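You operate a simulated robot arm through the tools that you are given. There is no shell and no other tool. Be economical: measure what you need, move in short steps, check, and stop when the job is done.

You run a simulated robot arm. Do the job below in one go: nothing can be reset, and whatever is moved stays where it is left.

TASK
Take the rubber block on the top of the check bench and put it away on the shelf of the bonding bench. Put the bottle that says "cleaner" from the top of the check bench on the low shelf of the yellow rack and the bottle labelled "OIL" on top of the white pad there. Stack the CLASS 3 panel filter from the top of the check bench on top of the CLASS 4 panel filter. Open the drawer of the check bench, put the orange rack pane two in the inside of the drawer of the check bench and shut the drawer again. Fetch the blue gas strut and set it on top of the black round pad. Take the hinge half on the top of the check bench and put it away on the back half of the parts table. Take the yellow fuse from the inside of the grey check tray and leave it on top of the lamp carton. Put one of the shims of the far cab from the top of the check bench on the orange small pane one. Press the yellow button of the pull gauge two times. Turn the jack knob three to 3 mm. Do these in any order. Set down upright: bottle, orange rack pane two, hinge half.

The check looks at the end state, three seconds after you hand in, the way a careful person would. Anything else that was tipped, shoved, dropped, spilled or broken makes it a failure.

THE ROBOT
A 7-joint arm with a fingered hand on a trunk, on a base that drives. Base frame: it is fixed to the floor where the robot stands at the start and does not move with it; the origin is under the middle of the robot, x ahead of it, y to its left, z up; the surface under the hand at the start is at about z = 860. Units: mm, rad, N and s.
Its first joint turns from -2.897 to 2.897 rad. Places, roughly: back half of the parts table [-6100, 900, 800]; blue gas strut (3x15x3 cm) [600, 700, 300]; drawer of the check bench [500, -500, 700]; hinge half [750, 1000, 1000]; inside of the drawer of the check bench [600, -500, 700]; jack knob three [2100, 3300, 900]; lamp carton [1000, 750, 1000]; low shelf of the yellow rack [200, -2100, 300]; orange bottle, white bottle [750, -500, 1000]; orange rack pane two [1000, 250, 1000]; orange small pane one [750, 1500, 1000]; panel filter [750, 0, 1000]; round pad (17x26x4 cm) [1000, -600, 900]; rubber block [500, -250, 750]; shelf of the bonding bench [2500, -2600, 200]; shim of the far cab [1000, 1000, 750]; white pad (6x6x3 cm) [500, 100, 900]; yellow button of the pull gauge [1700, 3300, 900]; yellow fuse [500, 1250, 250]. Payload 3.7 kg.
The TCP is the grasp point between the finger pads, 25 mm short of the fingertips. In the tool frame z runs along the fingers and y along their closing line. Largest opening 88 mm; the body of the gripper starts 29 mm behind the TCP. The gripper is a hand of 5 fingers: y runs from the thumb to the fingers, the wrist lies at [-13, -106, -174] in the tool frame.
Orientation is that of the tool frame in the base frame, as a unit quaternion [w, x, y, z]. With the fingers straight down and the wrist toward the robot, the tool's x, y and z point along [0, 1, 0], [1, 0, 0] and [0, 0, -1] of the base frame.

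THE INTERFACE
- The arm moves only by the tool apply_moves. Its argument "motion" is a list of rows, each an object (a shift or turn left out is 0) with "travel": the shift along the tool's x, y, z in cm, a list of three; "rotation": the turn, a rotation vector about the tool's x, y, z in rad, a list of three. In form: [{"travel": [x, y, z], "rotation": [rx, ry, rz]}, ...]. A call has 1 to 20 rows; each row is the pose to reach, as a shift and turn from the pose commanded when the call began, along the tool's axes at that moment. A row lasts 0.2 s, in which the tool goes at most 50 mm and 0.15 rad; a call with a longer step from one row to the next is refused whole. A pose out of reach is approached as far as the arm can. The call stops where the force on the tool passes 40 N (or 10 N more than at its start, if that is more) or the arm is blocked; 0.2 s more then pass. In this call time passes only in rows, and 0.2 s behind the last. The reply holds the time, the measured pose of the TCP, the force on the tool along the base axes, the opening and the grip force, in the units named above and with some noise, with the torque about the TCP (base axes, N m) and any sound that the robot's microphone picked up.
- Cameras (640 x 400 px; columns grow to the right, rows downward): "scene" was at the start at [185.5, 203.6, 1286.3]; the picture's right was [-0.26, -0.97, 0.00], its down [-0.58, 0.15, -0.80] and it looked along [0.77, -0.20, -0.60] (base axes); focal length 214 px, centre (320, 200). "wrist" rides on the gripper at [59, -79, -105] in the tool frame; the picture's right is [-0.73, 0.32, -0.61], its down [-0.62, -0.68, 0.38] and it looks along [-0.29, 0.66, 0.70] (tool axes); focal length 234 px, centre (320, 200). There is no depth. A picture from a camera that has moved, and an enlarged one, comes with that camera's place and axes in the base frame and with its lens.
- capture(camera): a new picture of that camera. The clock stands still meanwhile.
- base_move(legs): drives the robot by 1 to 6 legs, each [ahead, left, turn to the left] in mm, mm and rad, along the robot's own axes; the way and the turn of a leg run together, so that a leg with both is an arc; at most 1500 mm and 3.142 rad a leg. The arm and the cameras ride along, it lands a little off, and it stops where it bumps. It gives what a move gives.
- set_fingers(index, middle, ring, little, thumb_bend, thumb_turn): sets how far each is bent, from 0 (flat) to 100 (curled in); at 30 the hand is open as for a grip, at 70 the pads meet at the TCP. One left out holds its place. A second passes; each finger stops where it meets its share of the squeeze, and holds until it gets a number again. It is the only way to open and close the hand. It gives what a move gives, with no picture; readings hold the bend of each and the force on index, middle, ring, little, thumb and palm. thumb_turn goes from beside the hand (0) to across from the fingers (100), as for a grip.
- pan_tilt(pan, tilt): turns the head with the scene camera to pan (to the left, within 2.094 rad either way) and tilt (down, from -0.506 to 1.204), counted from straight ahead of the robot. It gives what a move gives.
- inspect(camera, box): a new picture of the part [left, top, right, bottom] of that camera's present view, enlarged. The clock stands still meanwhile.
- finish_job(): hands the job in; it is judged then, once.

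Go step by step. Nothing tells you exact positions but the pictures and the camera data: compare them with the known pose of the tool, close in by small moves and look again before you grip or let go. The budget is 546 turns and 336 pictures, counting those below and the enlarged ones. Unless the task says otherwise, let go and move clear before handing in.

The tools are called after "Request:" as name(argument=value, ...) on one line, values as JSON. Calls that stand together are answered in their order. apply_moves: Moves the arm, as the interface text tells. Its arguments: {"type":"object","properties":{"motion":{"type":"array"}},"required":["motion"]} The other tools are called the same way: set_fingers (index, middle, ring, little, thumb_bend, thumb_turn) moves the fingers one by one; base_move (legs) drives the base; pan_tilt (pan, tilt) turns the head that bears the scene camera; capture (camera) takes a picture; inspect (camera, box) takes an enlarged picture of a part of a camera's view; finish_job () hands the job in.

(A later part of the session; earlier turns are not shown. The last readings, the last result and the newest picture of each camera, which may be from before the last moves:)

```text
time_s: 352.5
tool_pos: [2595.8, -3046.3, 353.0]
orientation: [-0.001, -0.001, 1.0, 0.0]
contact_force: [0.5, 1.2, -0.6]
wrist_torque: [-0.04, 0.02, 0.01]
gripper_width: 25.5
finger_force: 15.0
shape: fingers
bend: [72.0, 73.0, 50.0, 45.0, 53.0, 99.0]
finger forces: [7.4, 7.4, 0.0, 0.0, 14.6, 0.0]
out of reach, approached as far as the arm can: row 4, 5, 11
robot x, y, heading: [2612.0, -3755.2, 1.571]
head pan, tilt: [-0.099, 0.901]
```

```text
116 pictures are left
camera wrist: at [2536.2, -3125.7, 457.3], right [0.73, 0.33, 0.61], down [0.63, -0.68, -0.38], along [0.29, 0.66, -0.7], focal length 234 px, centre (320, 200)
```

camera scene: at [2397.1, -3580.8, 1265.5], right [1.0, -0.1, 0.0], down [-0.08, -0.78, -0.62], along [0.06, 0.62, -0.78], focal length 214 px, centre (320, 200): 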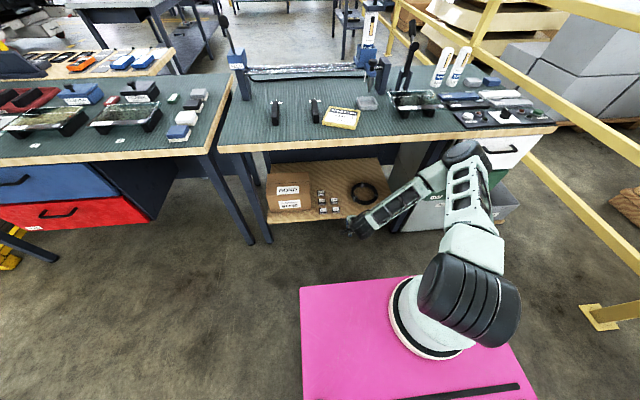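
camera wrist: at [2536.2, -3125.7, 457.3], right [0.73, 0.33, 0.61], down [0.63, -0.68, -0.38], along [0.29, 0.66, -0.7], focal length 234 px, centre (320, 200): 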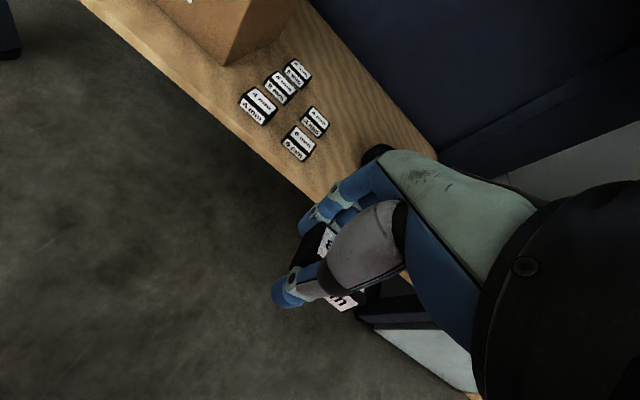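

The elbow would meet the bench top if I drove in like this; instead I extend the arm forward low, which straightens the elbow.

Request:
apply_moves(motion=[{"travel": [-2.5, 3, 0]}, {"travel": [-5, 6, 0]}, {"travel": [-7.5, 9, 0]}, {"travel": [-8, 12.5, 0]}])

Request:
capture(camera="scene")

Request:
capture(camera="wrist")

```text
time_s: 353.5
tool_pos: [2676.4, -2919.3, 355.0]
orientation: [-0.002, -0.001, 1.0, 0.0]
contact_force: [-0.6, -0.5, 0.8]
wrist_torque: [0.01, 0.03, 0.0]
gripper_width: 24.9
finger_force: 14.6
shape: fingers
bend: [72.0, 73.0, 50.0, 45.0, 53.0, 99.0]
finger forces: [7.5, 7.3, 0.0, 0.0, 14.5, 0.1]
robot x, y, heading: [2612.9, -3755.8, 1.569]
head pan, tilt: [-0.099, 0.901]
```

```text
115 pictures are left
camera scene: at [2397.0, -3580.9, 1265.5], right [1.0, -0.1, 0.0], down [-0.08, -0.78, -0.62], along [0.06, 0.62, -0.78], focal length 214 px, centre (320, 200)
```

scene: 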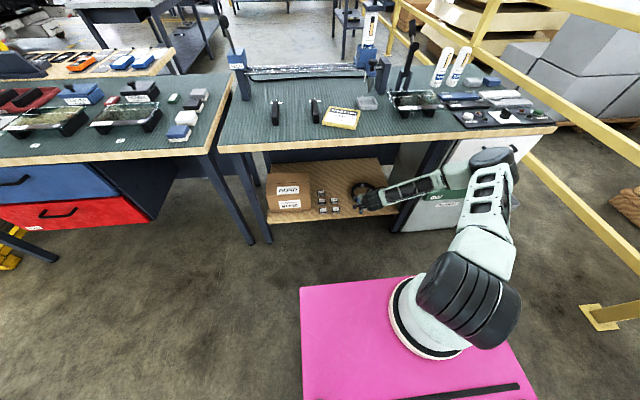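

```text
114 pictures are left
camera wrist: at [2616.8, -3000.0, 459.6], right [0.73, 0.33, 0.61], down [0.63, -0.68, -0.38], along [0.29, 0.66, -0.7], focal length 234 px, centre (320, 200)
```

wrist: 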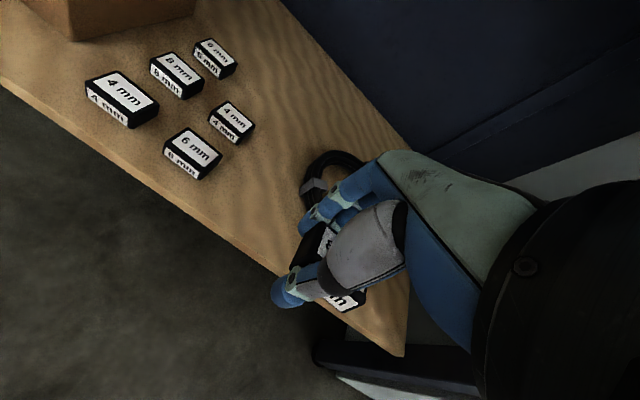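

Request:
base_move(legs=[[85, 15, 0]])

Request:
apply_moves(motion=[{"travel": [0, 0, 4]}, {"travel": [0, 0, 8]}, {"travel": [0, 0, 10.5]}])

Request:
capture(camera="wrist")

Request:
capture(camera="scene")

```text
time_s: 354.6
tool_pos: [2659.4, -2836.6, 355.1]
orientation: [-0.001, -0.002, 1.0, 0.0]
contact_force: [-0.5, 0.3, 0.1]
wrist_torque: [0.01, -0.02, 0.0]
gripper_width: 25.3
finger_force: 14.4
shape: fingers
bend: [72.0, 73.0, 50.0, 45.0, 53.0, 99.0]
finger forces: [7.4, 7.4, 0.0, 0.1, 14.4, 0.0]
robot x, y, heading: [2597.4, -3673.2, 1.571]
head pan, tilt: [-0.099, 0.901]
```

```text
time_s: 355.4
tool_pos: [2660.5, -2834.4, 263.2]
orientation: [-0.001, -0.005, 1.0, 0.005]
contact_force: [-1.1, -4.6, 14.4]
wrist_torque: [0.47, -0.57, -0.18]
gripper_width: 25.4
finger_force: 21.6
shape: fingers
bend: [72.0, 73.0, 50.0, 45.0, 53.0, 99.0]
finger forces: [7.3, 7.4, 0.0, 14.4, 14.6, 0.0]
out of reach, approached as far as the arm can: row 3
robot x, y, heading: [2596.9, -3671.5, 1.574]
head pan, tilt: [-0.099, 0.901]
stopped in row 3: the force on the tool passed its limit at 69 N (the readings are from after the stop); the commanded pose is now the measured one
```

```text
113 pictures are left
camera wrist: at [2601.7, -2914.9, 366.8], right [0.72, 0.32, 0.61], down [0.63, -0.67, -0.39], along [0.28, 0.67, -0.69], focal length 234 px, centre (320, 200)
```

wrist: 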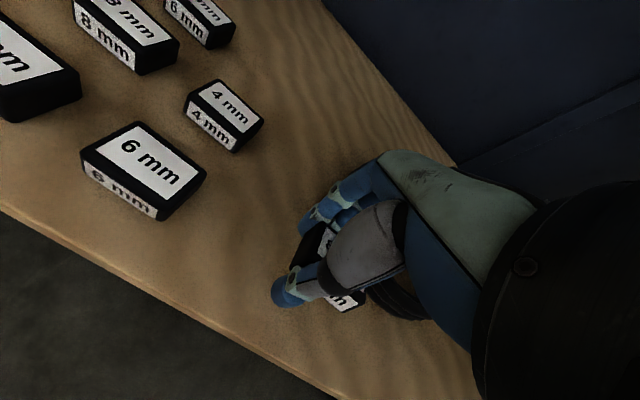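

```text
112 pictures are left
camera scene: at [2382.0, -3497.3, 1265.6], right [1.0, -0.1, 0.0], down [-0.08, -0.78, -0.62], along [0.06, 0.62, -0.78], focal length 214 px, centre (320, 200)
```

scene: 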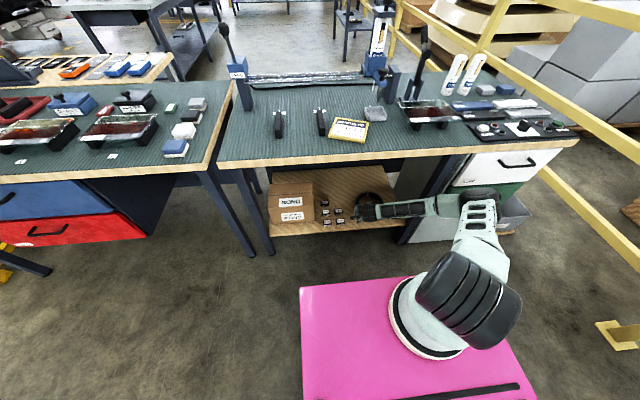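

The little finger met the tape roll. I lift, shift left and toward me, then lower again.

Request:
apply_moves(motion=[{"travel": [0, 0, -2.5]}, {"travel": [2, -0.8, -2.5]}, {"travel": [4, -1.5, -2.5]}])

Request:
set_fingers(ring=75, little=85)

Request:
apply_moves(motion=[{"travel": [0, 0, 1.5]}, {"travel": [0, 0, 2.5]}, {"travel": [0, 0, 3.2]}, {"travel": [0, 0, 3.9]}])

Request:
capture(camera="wrist")

```text
time_s: 356.2
tool_pos: [2621.3, -2848.9, 285.4]
orientation: [-0.001, -0.003, 1.0, 0.003]
contact_force: [0.3, 0.3, -0.4]
wrist_torque: [-0.01, -0.01, -0.02]
gripper_width: 25.4
finger_force: 14.3
shape: fingers
bend: [72.0, 73.0, 50.0, 45.0, 53.0, 99.0]
finger forces: [7.5, 7.3, 0.0, 0.0, 14.5, 0.0]
robot x, y, heading: [2596.4, -3674.9, 1.57]
head pan, tilt: [-0.099, 0.901]
```

```text
time_s: 357.2
tool_pos: [2620.5, -2850.4, 285.3]
orientation: [0.0, -0.005, 1.0, 0.003]
contact_force: [-0.4, -0.6, -0.6]
wrist_torque: [0.0, 0.04, 0.0]
gripper_width: 21.4
finger_force: 22.2
shape: fingers
bend: [73.0, 75.0, 75.0, 80.0, 54.0, 92.0]
finger forces: [3.1, 8.8, 2.7, 7.3, 22.0, 0.0]
robot x, y, heading: [2596.1, -3674.9, 1.572]
head pan, tilt: [-0.099, 0.901]
```

```text
time_s: 358.2
tool_pos: [2621.0, -2849.1, 271.8]
orientation: [-0.001, -0.005, 1.0, 0.004]
contact_force: [0.2, -1.1, -0.1]
wrist_torque: [0.02, 0.01, 0.0]
gripper_width: 21.5
finger_force: 21.5
shape: fingers
bend: [73.0, 75.0, 75.0, 80.0, 54.0, 92.0]
finger forces: [3.2, 8.9, 2.7, 7.1, 21.9, 0.0]
out of reach, approached as far as the arm can: row 2, 3, 4
robot x, y, heading: [2596.3, -3673.0, 1.567]
head pan, tilt: [-0.099, 0.901]
```

```text
111 pictures are left
camera wrist: at [2563.1, -2929.7, 377.0], right [0.72, 0.32, 0.61], down [0.63, -0.67, -0.39], along [0.28, 0.66, -0.69], focal length 234 px, centre (320, 200)
```

wrist: 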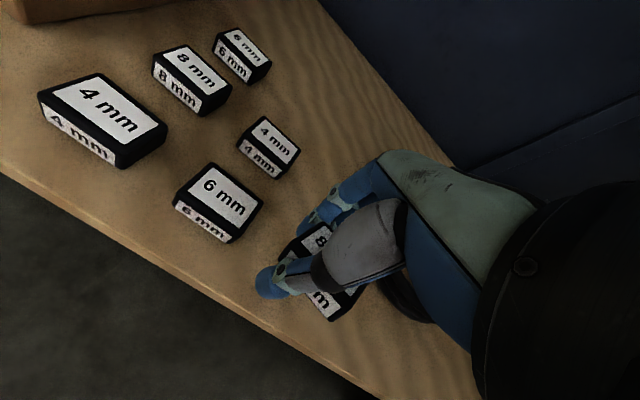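

The arm is at full stretch; I pull the hand 55 mm closer and drive 55 mm forward to gain depth.

Request:
apply_moves(motion=[{"travel": [0, 0, -1.5]}, {"travel": [0, -3, -1.5]}, {"travel": [0, -5.5, -1.5]}])

Request:
base_move(legs=[[58, 0, 0]])

Request:
apply_moves(motion=[{"travel": [0, 0, 1.5]}, {"travel": [0, 0, 2.5]}, {"travel": [0, 0, 3.5]}, {"travel": [0, 0, 4.5]}])

Request:
capture(camera="wrist")

```text
time_s: 359.0
tool_pos: [2628.6, -2864.6, 293.3]
orientation: [0.001, -0.004, 1.0, 0.004]
contact_force: [0.4, -0.3, -0.9]
wrist_torque: [0.04, 0.0, 0.02]
gripper_width: 21.2
finger_force: 22.3
shape: fingers
bend: [73.0, 75.0, 75.0, 80.0, 54.0, 92.0]
finger forces: [3.2, 8.9, 2.7, 7.2, 21.9, 0.0]
out of reach, approached as far as the arm can: row 2, 3
robot x, y, heading: [2598.2, -3673.4, 1.568]
head pan, tilt: [-0.099, 0.901]
```

```text
time_s: 359.9
tool_pos: [2627.7, -2806.7, 293.2]
orientation: [0.001, -0.004, 1.0, 0.003]
contact_force: [0.2, -0.9, -0.6]
wrist_torque: [0.0, -0.01, 0.0]
gripper_width: 21.4
finger_force: 21.6
shape: fingers
bend: [73.0, 75.0, 75.0, 80.0, 54.0, 92.0]
finger forces: [3.3, 8.8, 2.7, 7.2, 21.9, 0.1]
robot x, y, heading: [2596.7, -3616.0, 1.573]
head pan, tilt: [-0.099, 0.901]
```

```text
time_s: 360.9
tool_pos: [2628.7, -2793.6, 257.0]
orientation: [-0.003, -0.008, 1.0, -0.011]
contact_force: [-0.8, -0.1, -0.5]
wrist_torque: [-0.02, -0.04, -0.03]
gripper_width: 21.0
finger_force: 21.4
shape: fingers
bend: [73.0, 74.0, 75.0, 80.0, 54.0, 92.0]
finger forces: [3.3, 9.0, 2.6, 6.8, 21.7, 0.1]
out of reach, approached as far as the arm can: row 1, 2, 3, 4
robot x, y, heading: [2597.3, -3616.3, 1.575]
head pan, tilt: [-0.099, 0.901]
```

```text
110 pictures are left
camera wrist: at [2571.4, -2871.4, 363.7], right [0.72, 0.35, 0.6], down [0.63, -0.68, -0.37], along [0.28, 0.65, -0.71], focal length 234 px, centre (320, 200)
```

wrist: 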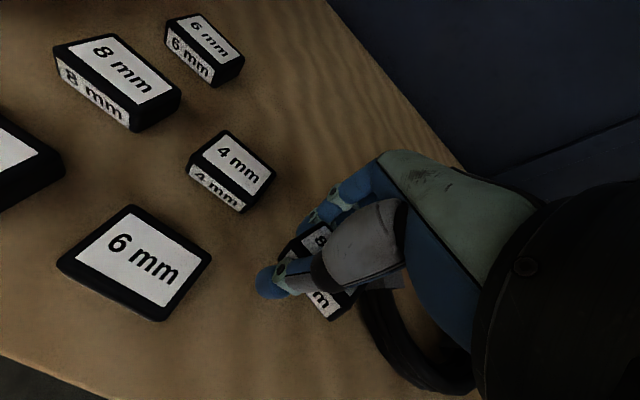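

My block's underside is only ~16 mm above the shelf (z≈212). I try a slight outward-down move, then release.

Request:
apply_moves(motion=[{"travel": [0, 0.8, 0.8]}, {"travel": [0, 1.5, 1.4]}])

Request:
capture(camera="wrist")

```text
time_s: 361.5
tool_pos: [2632.4, -2769.7, 249.0]
orientation: [-0.001, -0.005, 1.0, -0.002]
contact_force: [-1.2, 0.5, -1.0]
wrist_torque: [-0.01, 0.0, 0.01]
gripper_width: 21.1
finger_force: 22.3
shape: fingers
bend: [73.0, 74.0, 75.0, 80.0, 54.0, 92.0]
finger forces: [3.2, 9.0, 2.7, 6.9, 21.7, 0.1]
out of reach, approached as far as the arm can: row 1, 2
robot x, y, heading: [2597.3, -3615.0, 1.571]
head pan, tilt: [-0.099, 0.901]
```

```text
109 pictures are left
camera wrist: at [2573.9, -2849.6, 354.7], right [0.72, 0.33, 0.6], down [0.63, -0.68, -0.38], along [0.28, 0.66, -0.7], focal length 234 px, centre (320, 200)
```

wrist: 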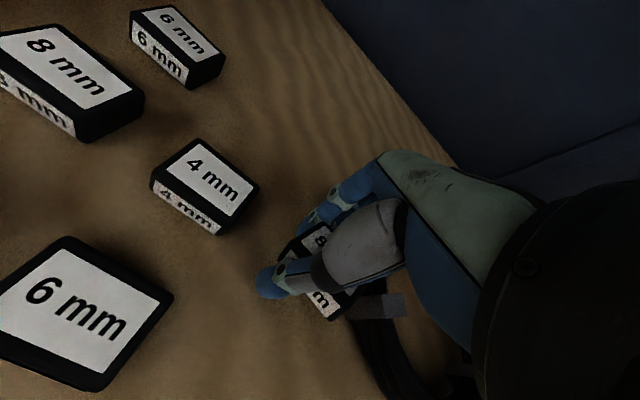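

About 8 mm above the shelf. Releasing.

Request:
set_fingers(index=60, middle=60, ring=62, little=65, thumb_bend=45)

Request:
apply_moves(motion=[{"travel": [0, 0, -2]}, {"travel": [0, -1, -5]}, {"travel": [0, -2, -9]}])

Request:
capture(camera="wrist")

Request:
capture(camera="scene")

```text
time_s: 362.5
tool_pos: [2631.4, -2769.3, 249.3]
orientation: [0.0, -0.005, 1.0, -0.002]
contact_force: [-2.9, -1.9, 1.4]
wrist_torque: [0.1, -0.03, -0.03]
gripper_width: 36.0
finger_force: 1.7
shape: fingers
bend: [60.0, 60.0, 62.0, 66.0, 45.0, 100.0]
finger forces: [0.0, 0.1, 0.1, 3.0, 0.0, 0.1]
robot x, y, heading: [2600.3, -3616.7, 1.571]
head pan, tilt: [-0.099, 0.901]
```

```text
time_s: 363.3
tool_pos: [2631.4, -2791.7, 337.7]
orientation: [0.0, -0.004, 1.0, 0.004]
contact_force: [0.5, -0.1, -0.2]
wrist_torque: [-0.02, 0.04, -0.02]
gripper_width: 35.9
finger_force: 0.0
shape: fingers
bend: [60.0, 60.0, 62.0, 65.0, 45.0, 100.0]
finger forces: [0.0, 0.1, 0.0, 0.0, 0.1, 0.0]
robot x, y, heading: [2596.6, -3615.4, 1.572]
head pan, tilt: [-0.099, 0.901]
```

```text
108 pictures are left
camera wrist: at [2571.6, -2871.6, 442.6], right [0.72, 0.33, 0.61], down [0.63, -0.67, -0.39], along [0.28, 0.66, -0.69], focal length 234 px, centre (320, 200)
```

wrist: 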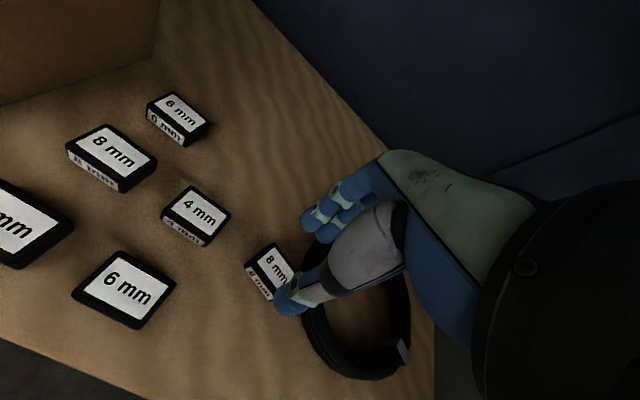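

```text
107 pictures are left
camera scene: at [2381.8, -3438.9, 1265.5], right [1.0, -0.1, 0.0], down [-0.08, -0.78, -0.62], along [0.06, 0.62, -0.78], focal length 214 px, centre (320, 200)
```

scene: 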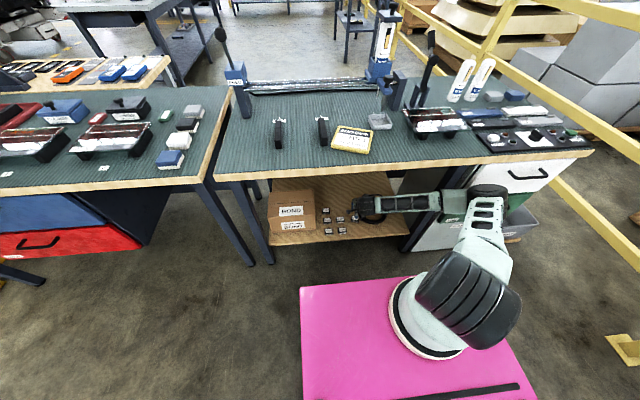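

Block lies on the shelf. Backing out and raising the arm to fix the yellow card.

Request:
base_move(legs=[[-300, 0, 0]])

Request:
apply_moves(motion=[{"travel": [0, 0, -4.8]}, {"travel": [0, 0, -9.6]}, {"travel": [0, 0, -14.4]}, {"travel": [0, 0, -19.2]}, {"travel": [0, 0, -24]}, {"travel": [0, 0, -28.8]}, {"travel": [0, 0, -33.6]}, {"travel": [0, 0, -38.4]}, {"travel": [0, 0, -43.2]}, {"travel": [0, 0, -48]}, {"travel": [0, 0, -52.8]}, {"travel": [0, 0, -57.6]}, {"travel": [0, 0, -62.4]}, {"travel": [0, 0, -67.2]}, {"travel": [0, 0, -72]}, {"travel": [0, 0, -76]}])

Request:
base_move(legs=[[150, 0, 0]])

Request:
inspect(camera="scene", box=[220, 60, 420, 200])

Request:
capture(camera="wrist")

```text
time_s: 365.4
tool_pos: [2636.2, -3087.6, 337.4]
orientation: [0.0, -0.001, 1.0, 0.004]
contact_force: [-1.1, -0.5, -0.7]
wrist_torque: [0.01, 0.01, -0.01]
gripper_width: 35.8
finger_force: 0.0
shape: fingers
bend: [60.0, 60.0, 62.0, 65.0, 45.0, 100.0]
finger forces: [0.0, 0.0, 0.0, 0.0, 0.1, 0.0]
robot x, y, heading: [2595.6, -3909.0, 1.567]
head pan, tilt: [-0.099, 0.901]
```

```text
time_s: 368.8
tool_pos: [2634.3, -3092.6, 1101.1]
orientation: [0.001, -0.002, 1.0, 0.003]
contact_force: [0.1, 0.2, -0.4]
wrist_torque: [0.0, -0.02, 0.01]
gripper_width: 35.7
finger_force: 0.0
shape: fingers
bend: [60.0, 60.0, 62.0, 65.0, 45.0, 100.0]
finger forces: [0.0, 0.1, 0.0, 0.1, 0.0, 0.1]
robot x, y, heading: [2596.4, -3911.0, 1.57]
head pan, tilt: [-0.099, 0.901]
```

```text
time_s: 370.1
tool_pos: [2635.5, -2941.1, 1099.6]
orientation: [0.0, -0.001, 1.0, 0.004]
contact_force: [1.0, 0.9, -0.8]
wrist_torque: [-0.01, 0.0, 0.03]
gripper_width: 36.1
finger_force: 0.0
shape: fingers
bend: [60.0, 60.0, 62.0, 65.0, 45.0, 100.0]
finger forces: [0.1, 0.0, 0.1, 0.0, 0.0, 0.0]
robot x, y, heading: [2597.5, -3759.0, 1.561]
head pan, tilt: [-0.099, 0.901]
```

```text
2.86 times, centred on (320, 130) of scene
camera zoom: at [2383.5, -3581.9, 1265.5], right [0.99, -0.11, 0.0], down [-0.08, -0.78, -0.62], along [0.07, 0.62, -0.78], focal length 613 px, centre (320, 400)
```

zoom: 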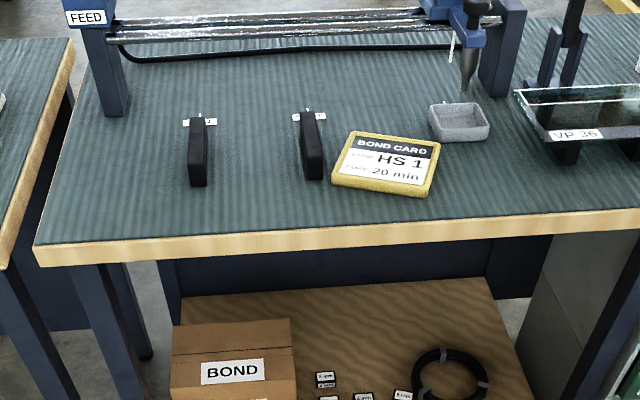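

```text
105 pictures are left
camera wrist: at [2576.4, -3021.3, 1204.6], right [0.73, 0.32, 0.61], down [0.62, -0.68, -0.39], along [0.29, 0.66, -0.69], focal length 234 px, centre (320, 200)
```

wrist: 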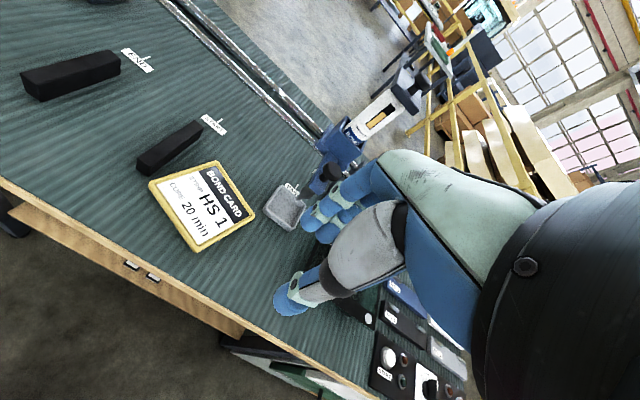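

The card (about 113 mm square) moved roughly (-44, +16) mm and turned 20° clockwise. I'll press on it with my fingertips and drag it back.

Request:
set_fingers(index=60, middle=60, ring=60, little=60, thumb_bend=60)

Request:
apply_moves(motion=[{"travel": [3, 0.7, 3]}, {"travel": [6, 1.4, 6]}, {"travel": [9, 2.1, 9]}, {"travel": [9, 2.1, 13.5]}, {"travel": [9, 2.1, 16]}])

Request:
capture(camera="wrist")

Request:
inspect(camera="scene", box=[280, 80, 420, 180])

```text
time_s: 371.1
tool_pos: [2636.1, -2941.6, 1100.2]
orientation: [0.0, -0.001, 1.0, 0.004]
contact_force: [1.2, 0.0, -0.1]
wrist_torque: [0.02, 0.01, 0.0]
gripper_width: 19.6
finger_force: 0.1
shape: fingers
bend: [60.0, 60.0, 60.0, 60.0, 60.0, 100.0]
finger forces: [0.1, 0.0, 0.1, 0.1, 0.1, 0.1]
robot x, y, heading: [2601.0, -3757.7, 1.562]
head pan, tilt: [-0.099, 0.901]
```

```text
time_s: 372.3
tool_pos: [2545.2, -2919.9, 940.0]
orientation: [0.0, -0.001, 1.0, 0.004]
contact_force: [-0.4, -0.6, 0.1]
wrist_torque: [0.0, -0.04, 0.03]
gripper_width: 19.8
finger_force: 0.0
shape: fingers
bend: [60.0, 60.0, 60.0, 60.0, 60.0, 100.0]
finger forces: [0.0, 0.0, 0.1, 0.0, 0.0, 0.1]
robot x, y, heading: [2595.2, -3760.7, 1.566]
head pan, tilt: [-0.099, 0.901]
```

```text
104 pictures are left
camera wrist: at [2485.8, -3000.2, 1043.4], right [0.73, 0.32, 0.61], down [0.62, -0.68, -0.39], along [0.29, 0.66, -0.69], focal length 234 px, centre (320, 200)
```

wrist: 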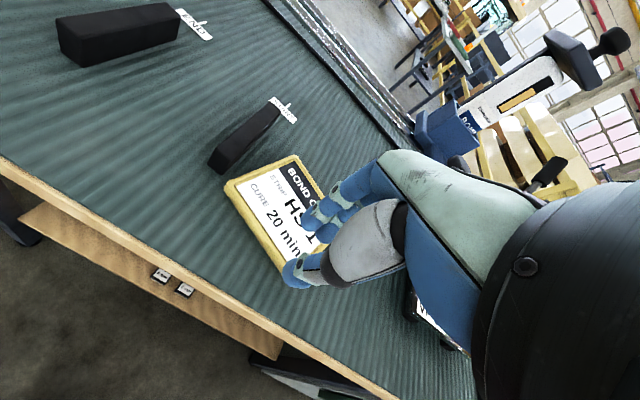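

```text
4.00 times, centred on (350, 130) of scene
camera zoom: at [2383.4, -3582.0, 1265.5], right [0.99, -0.11, 0.0], down [-0.08, -0.78, -0.62], along [0.07, 0.62, -0.78], focal length 858 px, centre (200, 480)
```

zoom: 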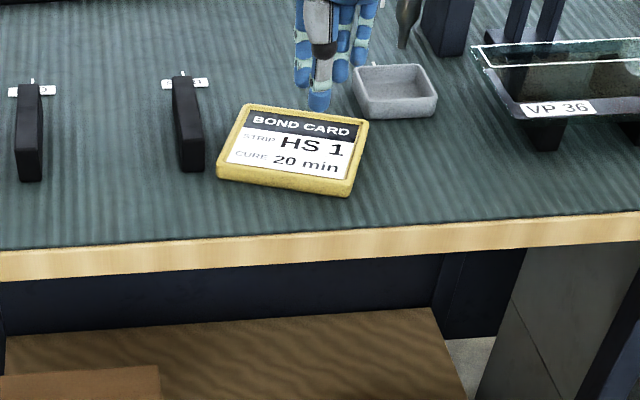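

Request:
apply_moves(motion=[{"travel": [0.8, -1.8, 1.5]}, {"travel": [0.8, -1.8, 3.2]}])

Request:
apply_moves(motion=[{"travel": [0, 0, 0.3]}, {"travel": [0, 0, 0.6]}])

Request:
capture(camera="wrist")

```text
time_s: 372.9
tool_pos: [2536.7, -2937.6, 907.4]
orientation: [0.0, 0.0, 1.0, 0.003]
contact_force: [1.0, -0.2, 0.0]
wrist_torque: [0.01, -0.02, 0.01]
gripper_width: 19.6
finger_force: 0.0
shape: fingers
bend: [60.0, 60.0, 60.0, 60.0, 60.0, 100.0]
finger forces: [0.0, 0.0, 0.1, 0.0, 0.0, 0.1]
robot x, y, heading: [2596.4, -3758.6, 1.564]
head pan, tilt: [-0.099, 0.901]
```

```text
time_s: 373.5
tool_pos: [2537.6, -2937.2, 901.9]
orientation: [0.0, -0.001, 1.0, 0.004]
contact_force: [0.2, 0.1, -0.5]
wrist_torque: [0.02, 0.02, -0.02]
gripper_width: 19.5
finger_force: 0.0
shape: fingers
bend: [60.0, 60.0, 60.0, 60.0, 60.0, 100.0]
finger forces: [0.1, 0.1, 0.1, 0.0, 0.0, 0.0]
robot x, y, heading: [2599.3, -3760.1, 1.566]
head pan, tilt: [-0.099, 0.901]
```

```text
102 pictures are left
camera wrist: at [2478.1, -3017.5, 1006.8], right [0.73, 0.32, 0.61], down [0.62, -0.68, -0.39], along [0.29, 0.66, -0.69], focal length 234 px, centre (320, 200)
```

wrist: 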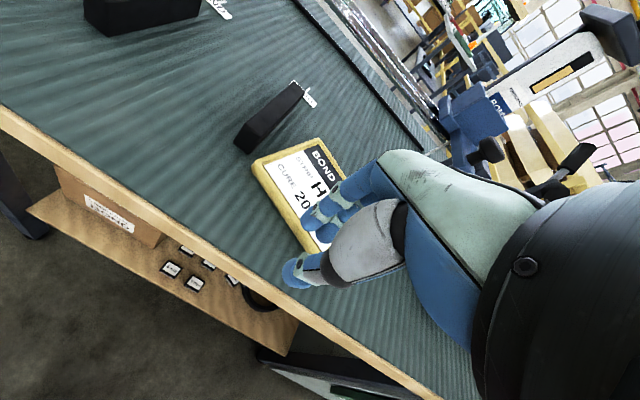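

The bench top is lower than I assumed (card top z≈800). Recomputing: the card centre is (2563, -2807) and must go (+58, -37) mm with +19° rotation.

Request:
apply_moves(motion=[{"travel": [-0.8, 4, 0]}, {"travel": [-1.6, 8.5, 0]}, {"travel": [-2.5, 13, 0]}, {"travel": [-2.5, 13, 4]}])

Request:
inspect(camera="scene", box=[280, 80, 420, 180])

Request:
capture(camera="wrist")

```text
time_s: 374.5
tool_pos: [2563.8, -2805.4, 861.0]
orientation: [0.0, -0.001, 1.0, 0.005]
contact_force: [0.5, 0.2, 0.0]
wrist_torque: [-0.04, -0.01, 0.04]
gripper_width: 19.3
finger_force: 0.0
shape: fingers
bend: [60.0, 60.0, 60.0, 60.0, 60.0, 100.0]
finger forces: [0.0, 0.1, 0.1, 0.1, 0.1, 0.0]
robot x, y, heading: [2598.0, -3763.4, 1.566]
head pan, tilt: [-0.099, 0.901]
```

```text
4.00 times, centred on (350, 130) of scene
camera zoom: at [2383.5, -3582.0, 1265.5], right [0.99, -0.11, 0.0], down [-0.08, -0.78, -0.62], along [0.07, 0.62, -0.78], focal length 858 px, centre (200, 480)
```

zoom: 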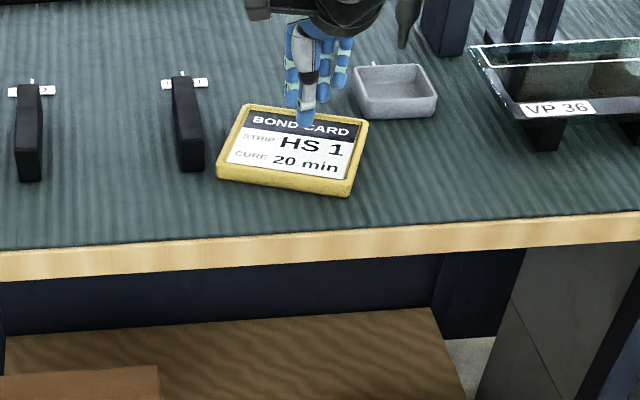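

```text
100 pictures are left
camera wrist: at [2503.6, -2885.9, 965.8], right [0.73, 0.32, 0.61], down [0.62, -0.68, -0.39], along [0.29, 0.66, -0.69], focal length 234 px, centre (320, 200)
```

wrist: 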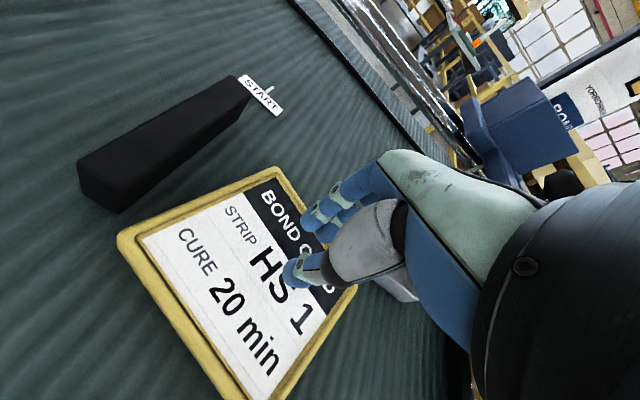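

Request:
apply_moves(motion=[{"travel": [1.4, -0.9, 1.5]}, {"travel": [1.4, -0.9, 2.8]}])

Request:
apply_moves(motion=[{"travel": [0, 0, 0.3]}, {"travel": [0, 0, 0.6]}, {"travel": [0, 0, 0.9]}])

```text
time_s: 375.2
tool_pos: [2549.1, -2812.4, 844.6]
orientation: [-0.002, 0.0, 1.0, 0.012]
contact_force: [-0.1, -1.4, 11.1]
wrist_torque: [-0.28, 0.04, -0.02]
gripper_width: 22.4
finger_force: 6.1
shape: fingers
bend: [60.0, 60.0, 60.0, 60.0, 58.0, 100.0]
finger forces: [0.0, 1.0, 0.0, 0.0, 10.4, 0.0]
robot x, y, heading: [2598.3, -3759.7, 1.561]
head pan, tilt: [-0.099, 0.901]
stopped in row 2: the force on the tool passed its limit at 47 N (the readings are from after the stop); the commanded pose is now the measured one
```

```text
time_s: 375.7
tool_pos: [2548.4, -2810.3, 845.1]
orientation: [-0.003, -0.001, 1.0, 0.017]
contact_force: [-0.9, -1.9, 11.5]
wrist_torque: [-0.36, 0.05, 0.02]
gripper_width: 23.5
finger_force: 5.3
shape: fingers
bend: [60.0, 60.0, 60.0, 60.0, 57.0, 100.0]
finger forces: [0.1, 0.0, 0.1, 0.1, 11.1, 0.0]
robot x, y, heading: [2598.1, -3761.7, 1.56]
head pan, tilt: [-0.099, 0.901]
stopped in row 2: the force on the tool passed its limit at 44 N (the readings are from after the stop); the commanded pose is now the measured one
```

Contact with the card at 11 N. Dragging it.

Request:
apply_moves(motion=[{"travel": [-1.4, -0.9, 0], "rotation": [0, 0, -0.08]}, {"travel": [-2.8, -1.8, 0], "rotation": [0, 0, -0.16]}, {"travel": [-4.2, -2.7, 0], "rotation": [0, 0, -0.24]}, {"travel": [-5.5, -3.5, 0], "rotation": [0, 0, -0.33]}])

Request:
inspect(camera="scene", box=[280, 80, 420, 180])

```text
time_s: 376.7
tool_pos: [2601.9, -2846.0, 842.3]
orientation: [0.0, -0.166, 0.986, 0.017]
contact_force: [-1.4, 4.2, 21.1]
wrist_torque: [0.11, 0.17, -0.08]
gripper_width: 15.2
finger_force: 10.3
shape: fingers
bend: [58.0, 59.0, 60.0, 60.0, 66.0, 99.0]
finger forces: [6.1, 5.0, 0.0, 0.0, 10.1, 0.0]
robot x, y, heading: [2599.0, -3759.4, 1.567]
head pan, tilt: [-0.099, 0.901]
```

```text
4.00 times, centred on (350, 130) of scene
camera zoom: at [2383.3, -3582.6, 1265.6], right [0.99, -0.11, 0.0], down [-0.08, -0.78, -0.62], along [0.07, 0.62, -0.78], focal length 858 px, centre (200, 480)
```

zoom: 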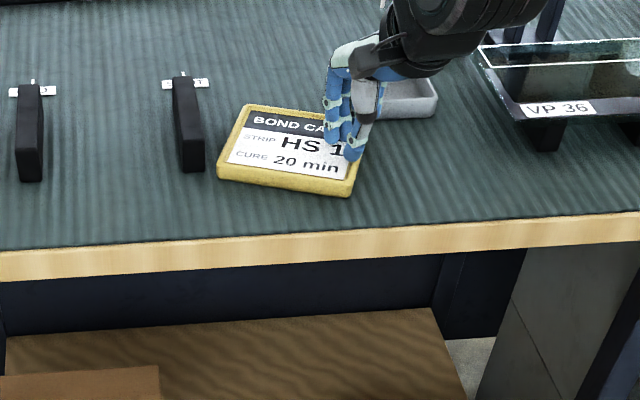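

Fingertips slid without moving the card. I'll cage it between thumb and two flat fingers instead and drag it. Rising and aligning the hand with the card's sides.

Request:
apply_moves(motion=[{"travel": [0, 0, -4]}, {"travel": [1.5, 1, -8], "rotation": [0, 0, 0.14]}, {"travel": [3, 2, -10], "rotation": [0, 0, 0.28]}, {"travel": [4.6, 2.7, -10], "rotation": [0, 0, 0.42]}, {"travel": [4.6, 2.7, -10], "rotation": [0, 0, 0.56]}, {"travel": [4.6, 2.7, -10], "rotation": [0, 0, 0.7]}])

Request:
set_fingers(index=0, middle=0, ring=100, little=100, thumb_bend=0, thumb_turn=98)

Request:
capture(camera="wrist")

Request:
inspect(camera="scene", box=[280, 80, 420, 180])

```text
time_s: 378.1
tool_pos: [2551.0, -2839.0, 942.0]
orientation: [-0.005, 0.183, 0.983, 0.015]
contact_force: [0.6, 0.1, -0.2]
wrist_torque: [-0.01, 0.03, -0.01]
gripper_width: 19.7
finger_force: 0.0
shape: fingers
bend: [60.0, 60.0, 60.0, 60.0, 60.0, 100.0]
finger forces: [0.0, 0.1, 0.1, 0.0, 0.1, 0.0]
robot x, y, heading: [2600.0, -3763.5, 1.563]
head pan, tilt: [-0.099, 0.901]
```

```text
time_s: 379.1
tool_pos: [2552.7, -2839.2, 942.3]
orientation: [-0.005, 0.183, 0.983, 0.014]
contact_force: [0.3, 0.5, 0.0]
wrist_torque: [0.02, 0.02, -0.02]
gripper_width: 132.4
finger_force: 0.0
shape: fingers
bend: [0.0, 0.0, 100.0, 100.0, 0.0, 93.0]
finger forces: [0.0, 0.0, 0.0, 0.0, 0.0, 0.0]
robot x, y, heading: [2599.3, -3759.7, 1.563]
head pan, tilt: [-0.099, 0.901]
```

```text
98 pictures are left
camera wrist: at [2468.5, -2894.2, 1045.6], right [0.8, 0.02, 0.6], down [0.33, -0.85, -0.41], along [0.5, 0.53, -0.68], focal length 234 px, centre (320, 200)
```

wrist: 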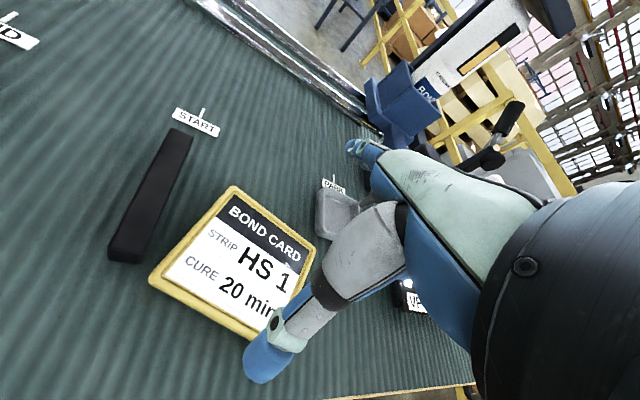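

```text
4.00 times, centred on (350, 130) of scene
camera zoom: at [2383.5, -3581.8, 1265.5], right [0.99, -0.11, 0.0], down [-0.08, -0.78, -0.62], along [0.07, 0.62, -0.78], focal length 858 px, centre (200, 480)
```

zoom: 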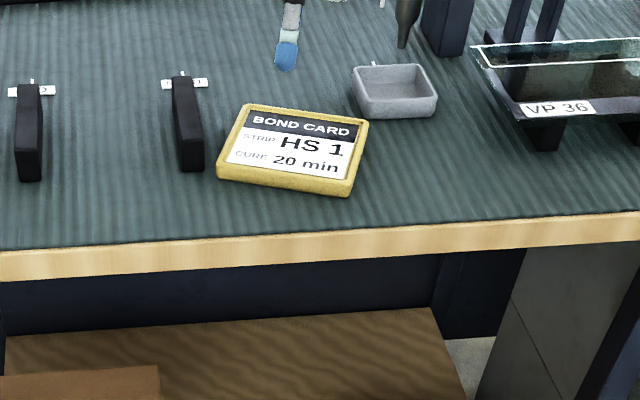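

Card centre by wrist view is (2552, -2817), 120×111 mm. Lowering the flat fingers around it.

Request:
apply_moves(motion=[{"travel": [0.4, 1, 4]}, {"travel": [0.8, 2.05, 8]}, {"travel": [0.8, 2.05, 10.5]}])

Request:
capture(camera="wrist")

Request:
inspect(camera="scene", box=[280, 80, 420, 180])

```text
time_s: 379.9
tool_pos: [2550.7, -2811.5, 835.4]
orientation: [-0.005, 0.183, 0.983, 0.014]
contact_force: [0.2, 0.0, 0.1]
wrist_torque: [0.03, -0.02, 0.0]
gripper_width: 132.5
finger_force: 0.0
shape: fingers
bend: [0.0, 0.0, 100.0, 100.0, 0.0, 93.0]
finger forces: [0.0, 0.0, 0.1, 0.0, 0.0, 0.1]
robot x, y, heading: [2598.3, -3758.6, 1.563]
head pan, tilt: [-0.099, 0.901]
```

```text
96 pictures are left
camera wrist: at [2467.9, -2868.1, 940.0], right [0.8, 0.02, 0.6], down [0.33, -0.85, -0.41], along [0.5, 0.53, -0.68], focal length 234 px, centre (320, 200)
```

wrist: 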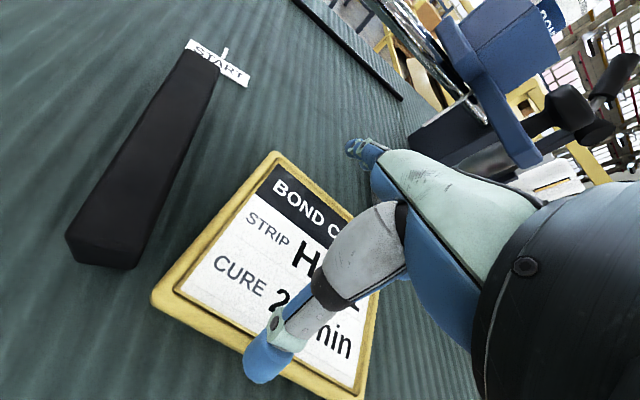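

```text
4.00 times, centred on (350, 130) of scene
camera zoom: at [2383.6, -3581.9, 1265.5], right [0.99, -0.11, 0.0], down [-0.08, -0.78, -0.62], along [0.07, 0.62, -0.78], focal length 858 px, centre (200, 480)
```

zoom: 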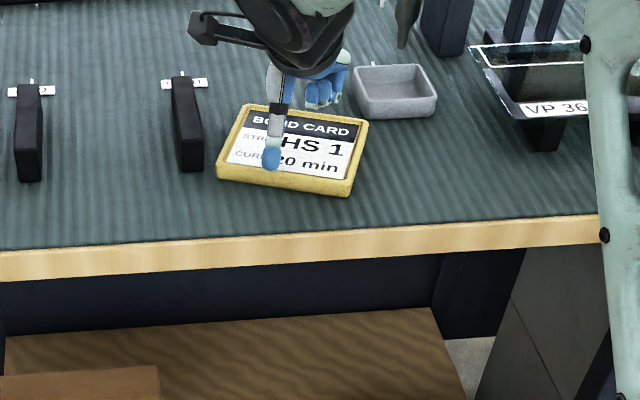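

Request:
apply_moves(motion=[{"travel": [-0.6, -1.2, 0]}, {"travel": [-0.6, -1.2, 1]}, {"travel": [-0.6, -1.2, 1.8]}])

Request:
capture(camera="wrist")

```text
time_s: 380.7
tool_pos: [2551.3, -2825.2, 819.5]
orientation: [-0.006, 0.183, 0.983, 0.015]
contact_force: [-0.4, -1.2, 1.4]
wrist_torque: [-0.06, 0.03, 0.04]
gripper_width: 133.0
finger_force: 0.4
shape: fingers
bend: [0.0, 0.0, 100.0, 100.0, 0.0, 93.0]
finger forces: [0.0, 0.1, 0.0, 0.1, 0.9, 0.0]
robot x, y, heading: [2595.8, -3759.3, 1.562]
head pan, tilt: [-0.099, 0.901]
```

```text
94 pictures are left
camera wrist: at [2468.9, -2881.5, 923.7], right [0.8, 0.02, 0.6], down [0.33, -0.85, -0.41], along [0.5, 0.53, -0.68], focal length 234 px, centre (320, 200)
```

wrist: 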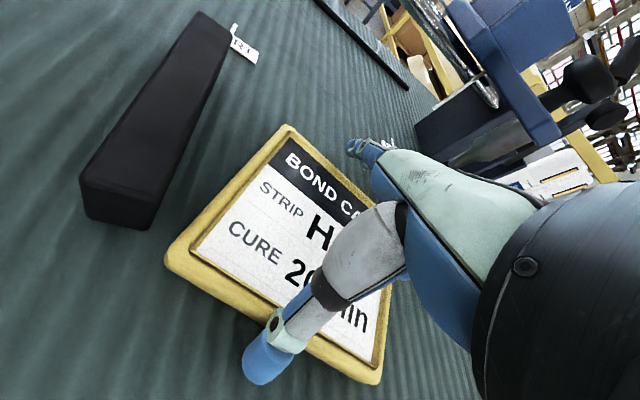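

Thumb and fingers are on either side of the card. Closing lightly.

Request:
set_fingers(index=24, middle=24, thumb_bend=24)

Request:
apply_moves(motion=[{"travel": [-1.8, 0, 0], "rotation": [0, 0, -0.08]}, {"travel": [-3.4, -0.3, 0], "rotation": [0, 0, -0.16]}, {"travel": [-5, -0.6, 0], "rotation": [0, 0, -0.24]}, {"travel": [-6.8, -1.0, 0], "rotation": [0, 0, -0.31]}])

Request:
capture(camera="wrist")

Request:
inspect(camera="scene", box=[280, 80, 420, 180])

```text
time_s: 381.7
tool_pos: [2552.6, -2825.0, 821.2]
orientation: [-0.006, 0.183, 0.983, 0.016]
contact_force: [1.0, 4.0, 11.4]
wrist_torque: [0.36, -0.07, 0.1]
gripper_width: 119.0
finger_force: 14.5
shape: fingers
bend: [15.0, 19.0, 100.0, 100.0, 10.0, 93.0]
finger forces: [9.7, 8.2, 0.0, 0.0, 10.4, 0.0]
robot x, y, heading: [2596.3, -3759.9, 1.561]
head pan, tilt: [-0.099, 0.901]
```

```text
time_s: 382.7
tool_pos: [2610.8, -2859.5, 818.9]
orientation: [-0.003, 0.028, 0.999, 0.016]
contact_force: [-4.6, 4.5, 23.4]
wrist_torque: [0.27, 0.15, -0.04]
gripper_width: 120.3
finger_force: 14.8
shape: fingers
bend: [14.0, 20.0, 100.0, 100.0, 10.0, 89.0]
finger forces: [10.8, 7.1, 0.1, 0.0, 12.7, 0.1]
robot x, y, heading: [2598.9, -3759.2, 1.566]
head pan, tilt: [-0.099, 0.901]
```

```text
93 pictures are left
camera wrist: at [2548.3, -2938.8, 922.0], right [0.75, 0.26, 0.61], down [0.58, -0.7, -0.41], along [0.32, 0.66, -0.68], focal length 234 px, centre (320, 200)
```

wrist: 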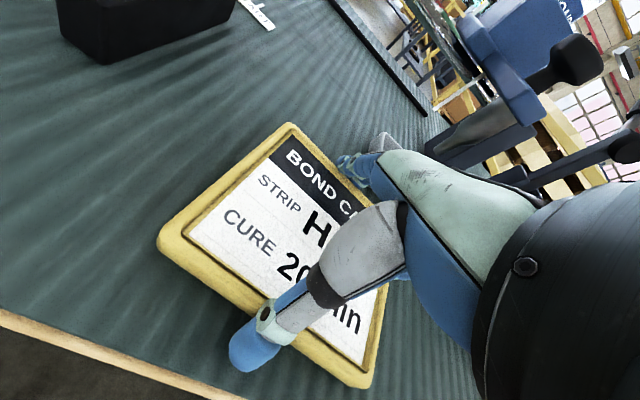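

```text
4.00 times, centred on (350, 130) of scene
camera zoom: at [2383.2, -3582.6, 1265.6], right [0.99, -0.11, 0.0], down [-0.08, -0.78, -0.62], along [0.07, 0.62, -0.78], focal length 858 px, centre (200, 480)
```

zoom: 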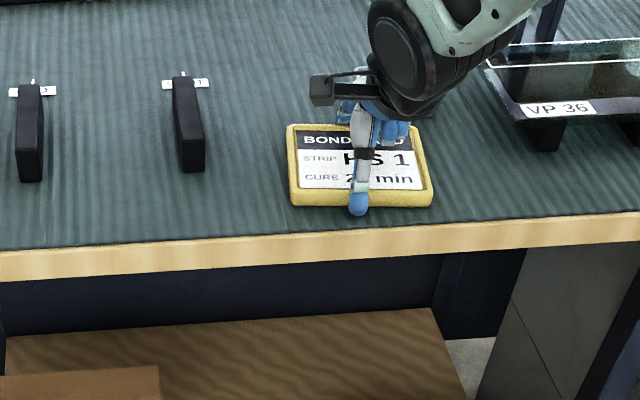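

The card is back where it was (≈(2614, -2857), square to the bench). Releasing and rising.

Request:
set_fingers(index=0, middle=0, thumb_bend=0)

Request:
apply_moves(motion=[{"travel": [0, 0, -3]}, {"travel": [0, 0, -7.5]}, {"travel": [0, 0, -12]}, {"travel": [0, 0, -16.5]}, {"travel": [0, 0, -21]}, {"travel": [0, 0, -25.5]}, {"travel": [0, 0, -30]}])

Request:
inspect(camera="scene", box=[240, 60, 440, 200])

```text
time_s: 383.7
tool_pos: [2611.6, -2859.5, 817.0]
orientation: [-0.003, 0.028, 0.999, 0.015]
contact_force: [-0.7, -0.9, 1.5]
wrist_torque: [-0.02, 0.03, -0.03]
gripper_width: 133.4
finger_force: 0.3
shape: fingers
bend: [0.0, 0.0, 100.0, 100.0, 0.0, 93.0]
finger forces: [0.0, 0.1, 0.0, 0.1, 1.6, 0.0]
robot x, y, heading: [2597.8, -3759.5, 1.564]
head pan, tilt: [-0.099, 0.901]
```

```text
time_s: 385.3
tool_pos: [2615.2, -2868.1, 1119.8]
orientation: [-0.004, 0.029, 0.999, 0.015]
contact_force: [-0.6, -0.3, -1.0]
wrist_torque: [0.03, 0.03, -0.01]
gripper_width: 133.0
finger_force: 0.1
shape: fingers
bend: [0.0, 0.0, 100.0, 100.0, 0.0, 93.0]
finger forces: [0.0, 0.1, 0.0, 0.0, 0.0, 0.1]
robot x, y, heading: [2598.2, -3759.5, 1.567]
head pan, tilt: [-0.099, 0.901]
```

```text
2.86 times, centred on (340, 130) of scene
camera zoom: at [2383.5, -3581.7, 1265.5], right [0.99, -0.11, 0.0], down [-0.08, -0.78, -0.62], along [0.07, 0.62, -0.78], focal length 613 px, centre (263, 400)
```

zoom: 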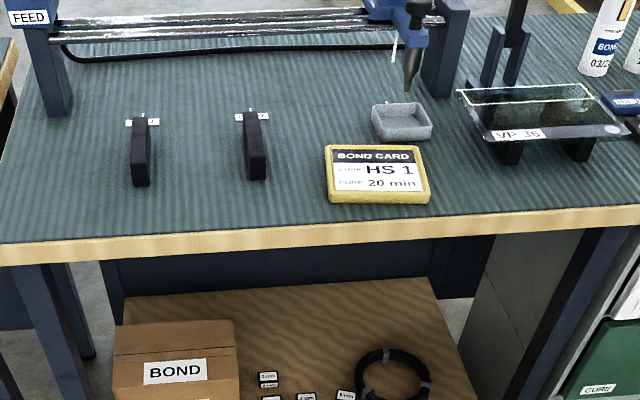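

All good here. Now I drive back around to the check bench for the strut, fuse, shim and hinge half.

Request:
apply_moves(motion=[{"travel": [0, -4.5, -0.5]}, {"travel": [0, -9, -1]}, {"travel": [0, -13.5, -1.5]}, {"travel": [0, -18, -2]}, {"travel": [0, -21, -2]}])

Request:
base_move(legs=[[0, 0, 1.574], [0, -320, 0], [1500, 0, 0], [1500, 0, 0], [770, 0, 0], [0, 0, -1.571]])

Request:
base_move(legs=[[1500, 0, 0], [700, 0, 0], [0, 0, -1.571], [800, 0, 0], [0, 1400, 0]])

Request:
pan_tilt(pan=0.3, tilt=0.8)

Request:
capture(camera="scene")

```text
time_s: 386.5
tool_pos: [2603.1, -3079.0, 1131.6]
orientation: [-0.003, 0.029, 0.999, 0.015]
contact_force: [-0.3, -0.1, 0.1]
wrist_torque: [-0.03, 0.03, -0.01]
gripper_width: 132.8
finger_force: 0.1
shape: fingers
bend: [0.0, 0.0, 100.0, 100.0, 0.0, 93.0]
finger forces: [0.0, 0.0, 0.0, 0.1, 0.1, 0.0]
robot x, y, heading: [2597.7, -3757.7, 1.563]
head pan, tilt: [-0.099, 0.901]
```

```text
time_s: 391.0
tool_pos: [1914.2, -3769.9, 1131.9]
orientation: [-0.012, -0.694, 0.72, 0.008]
contact_force: [-0.8, 0.3, 0.5]
wrist_torque: [0.0, -0.01, 0.02]
gripper_width: 132.9
finger_force: 0.0
shape: fingers
bend: [0.0, 0.0, 100.0, 100.0, 0.0, 93.0]
finger forces: [0.0, 0.0, 0.0, 0.0, 0.0, 0.1]
robot x, y, heading: [2593.9, -3758.8, -3.122]
head pan, tilt: [-0.099, 0.901]
stopped in leg 1: the robot was blocked; the commanded pose is now the measured one
```

```text
time_s: 398.3
tool_pos: [407.5, -3775.6, 1132.8]
orientation: [-0.012, -0.691, 0.723, 0.009]
contact_force: [0.5, -0.1, -0.8]
wrist_torque: [-0.01, -0.01, 0.02]
gripper_width: 132.8
finger_force: 0.1
shape: fingers
bend: [0.0, 0.0, 100.0, 100.0, 0.0, 93.0]
finger forces: [0.1, 0.1, 0.0, 0.0, 0.1, 0.0]
robot x, y, heading: [1087.3, -3770.5, -3.14]
head pan, tilt: [-0.099, 0.901]
stopped in leg 1: the robot was blocked; the commanded pose is now the measured one
```

```text
time_s: 399.2
tool_pos: [408.1, -3774.9, 1132.3]
orientation: [-0.013, -0.691, 0.723, 0.009]
contact_force: [0.8, -0.2, 0.3]
wrist_torque: [0.01, -0.02, -0.01]
gripper_width: 132.9
finger_force: 0.0
shape: fingers
bend: [0.0, 0.0, 100.0, 100.0, 0.0, 93.0]
finger forces: [0.0, 0.0, 0.0, 0.0, 0.0, 0.0]
robot x, y, heading: [1087.3, -3769.0, -3.134]
head pan, tilt: [0.3, 0.799]
```

```text
90 pictures are left
camera scene: at [913.3, -4020.1, 1273.4], right [-0.3, 0.95, 0.0], down [0.68, 0.22, -0.7], along [-0.66, -0.21, -0.72], focal length 214 px, centre (320, 200)
```

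scene: 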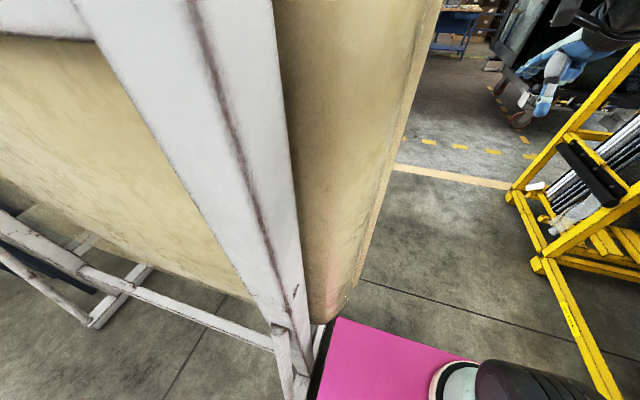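

I bumped the display panel's frame; backing off gently and moving over to the corridor line.

Request:
base_move(legs=[[-40, 0, 0], [0, -330, 0]])

Request:
capture(camera="scene")

```text
time_s: 401.8
tool_pos: [447.1, -3447.9, 1131.3]
orientation: [-0.014, -0.69, 0.724, 0.009]
contact_force: [-0.2, 1.2, -0.5]
wrist_torque: [-0.03, 0.0, -0.04]
gripper_width: 133.0
finger_force: 0.0
shape: fingers
bend: [0.0, 0.0, 100.0, 100.0, 0.0, 93.0]
finger forces: [0.0, 0.0, 0.1, 0.0, 0.0, 0.0]
robot x, y, heading: [1127.7, -3443.8, -3.136]
head pan, tilt: [0.3, 0.799]
```

```text
89 pictures are left
camera scene: at [951.7, -3694.2, 1273.4], right [-0.3, 0.95, 0.0], down [0.68, 0.21, -0.7], along [-0.67, -0.21, -0.72], focal length 214 px, centre (320, 200)
```

scene: 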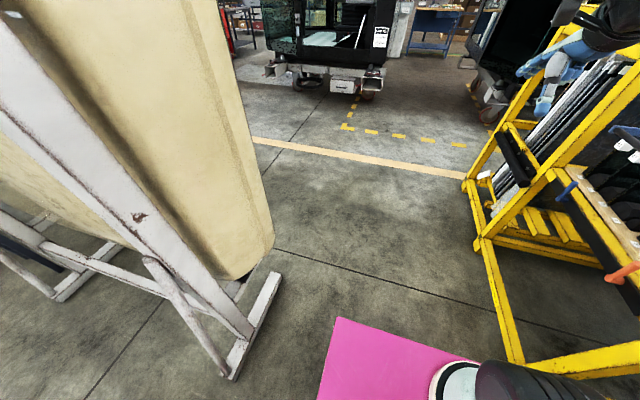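

Request:
base_move(legs=[[1500, 0, 0], [800, 0, 0], [0, 0, -1.577]])

```text
time_s: 416.9
tool_pos: [-1173.6, -2802.3, 1131.6]
orientation: [-0.003, 0.016, 1.0, 0.016]
contact_force: [0.6, -0.1, 0.0]
wrist_torque: [0.02, 0.02, 0.03]
gripper_width: 132.9
finger_force: 0.0
shape: fingers
bend: [0.0, 0.0, 100.0, 100.0, 0.0, 93.0]
finger forces: [0.1, 0.1, 0.0, 0.0, 0.0, 0.0]
robot x, y, heading: [-1165.2, -3479.7, 1.593]
head pan, tilt: [0.3, 0.799]
```

Request:
base_move(legs=[[0, 0, -0.022], [1500, 0, 0], [750, 0, 0], [0, 0, -1.571]])

```text
time_s: 431.9
tool_pos: [-502.1, -1207.2, 1132.0]
orientation: [0.009, 0.696, 0.718, 0.014]
contact_force: [0.1, -1.1, 0.3]
wrist_torque: [0.04, 0.01, 0.0]
gripper_width: 132.8
finger_force: 0.0
shape: fingers
bend: [0.0, 0.0, 100.0, 100.0, 0.0, 93.0]
finger forces: [0.1, 0.0, 0.1, 0.0, 0.0, 0.0]
robot x, y, heading: [-1175.9, -1259.9, 0.083]
head pan, tilt: [0.3, 0.799]
```

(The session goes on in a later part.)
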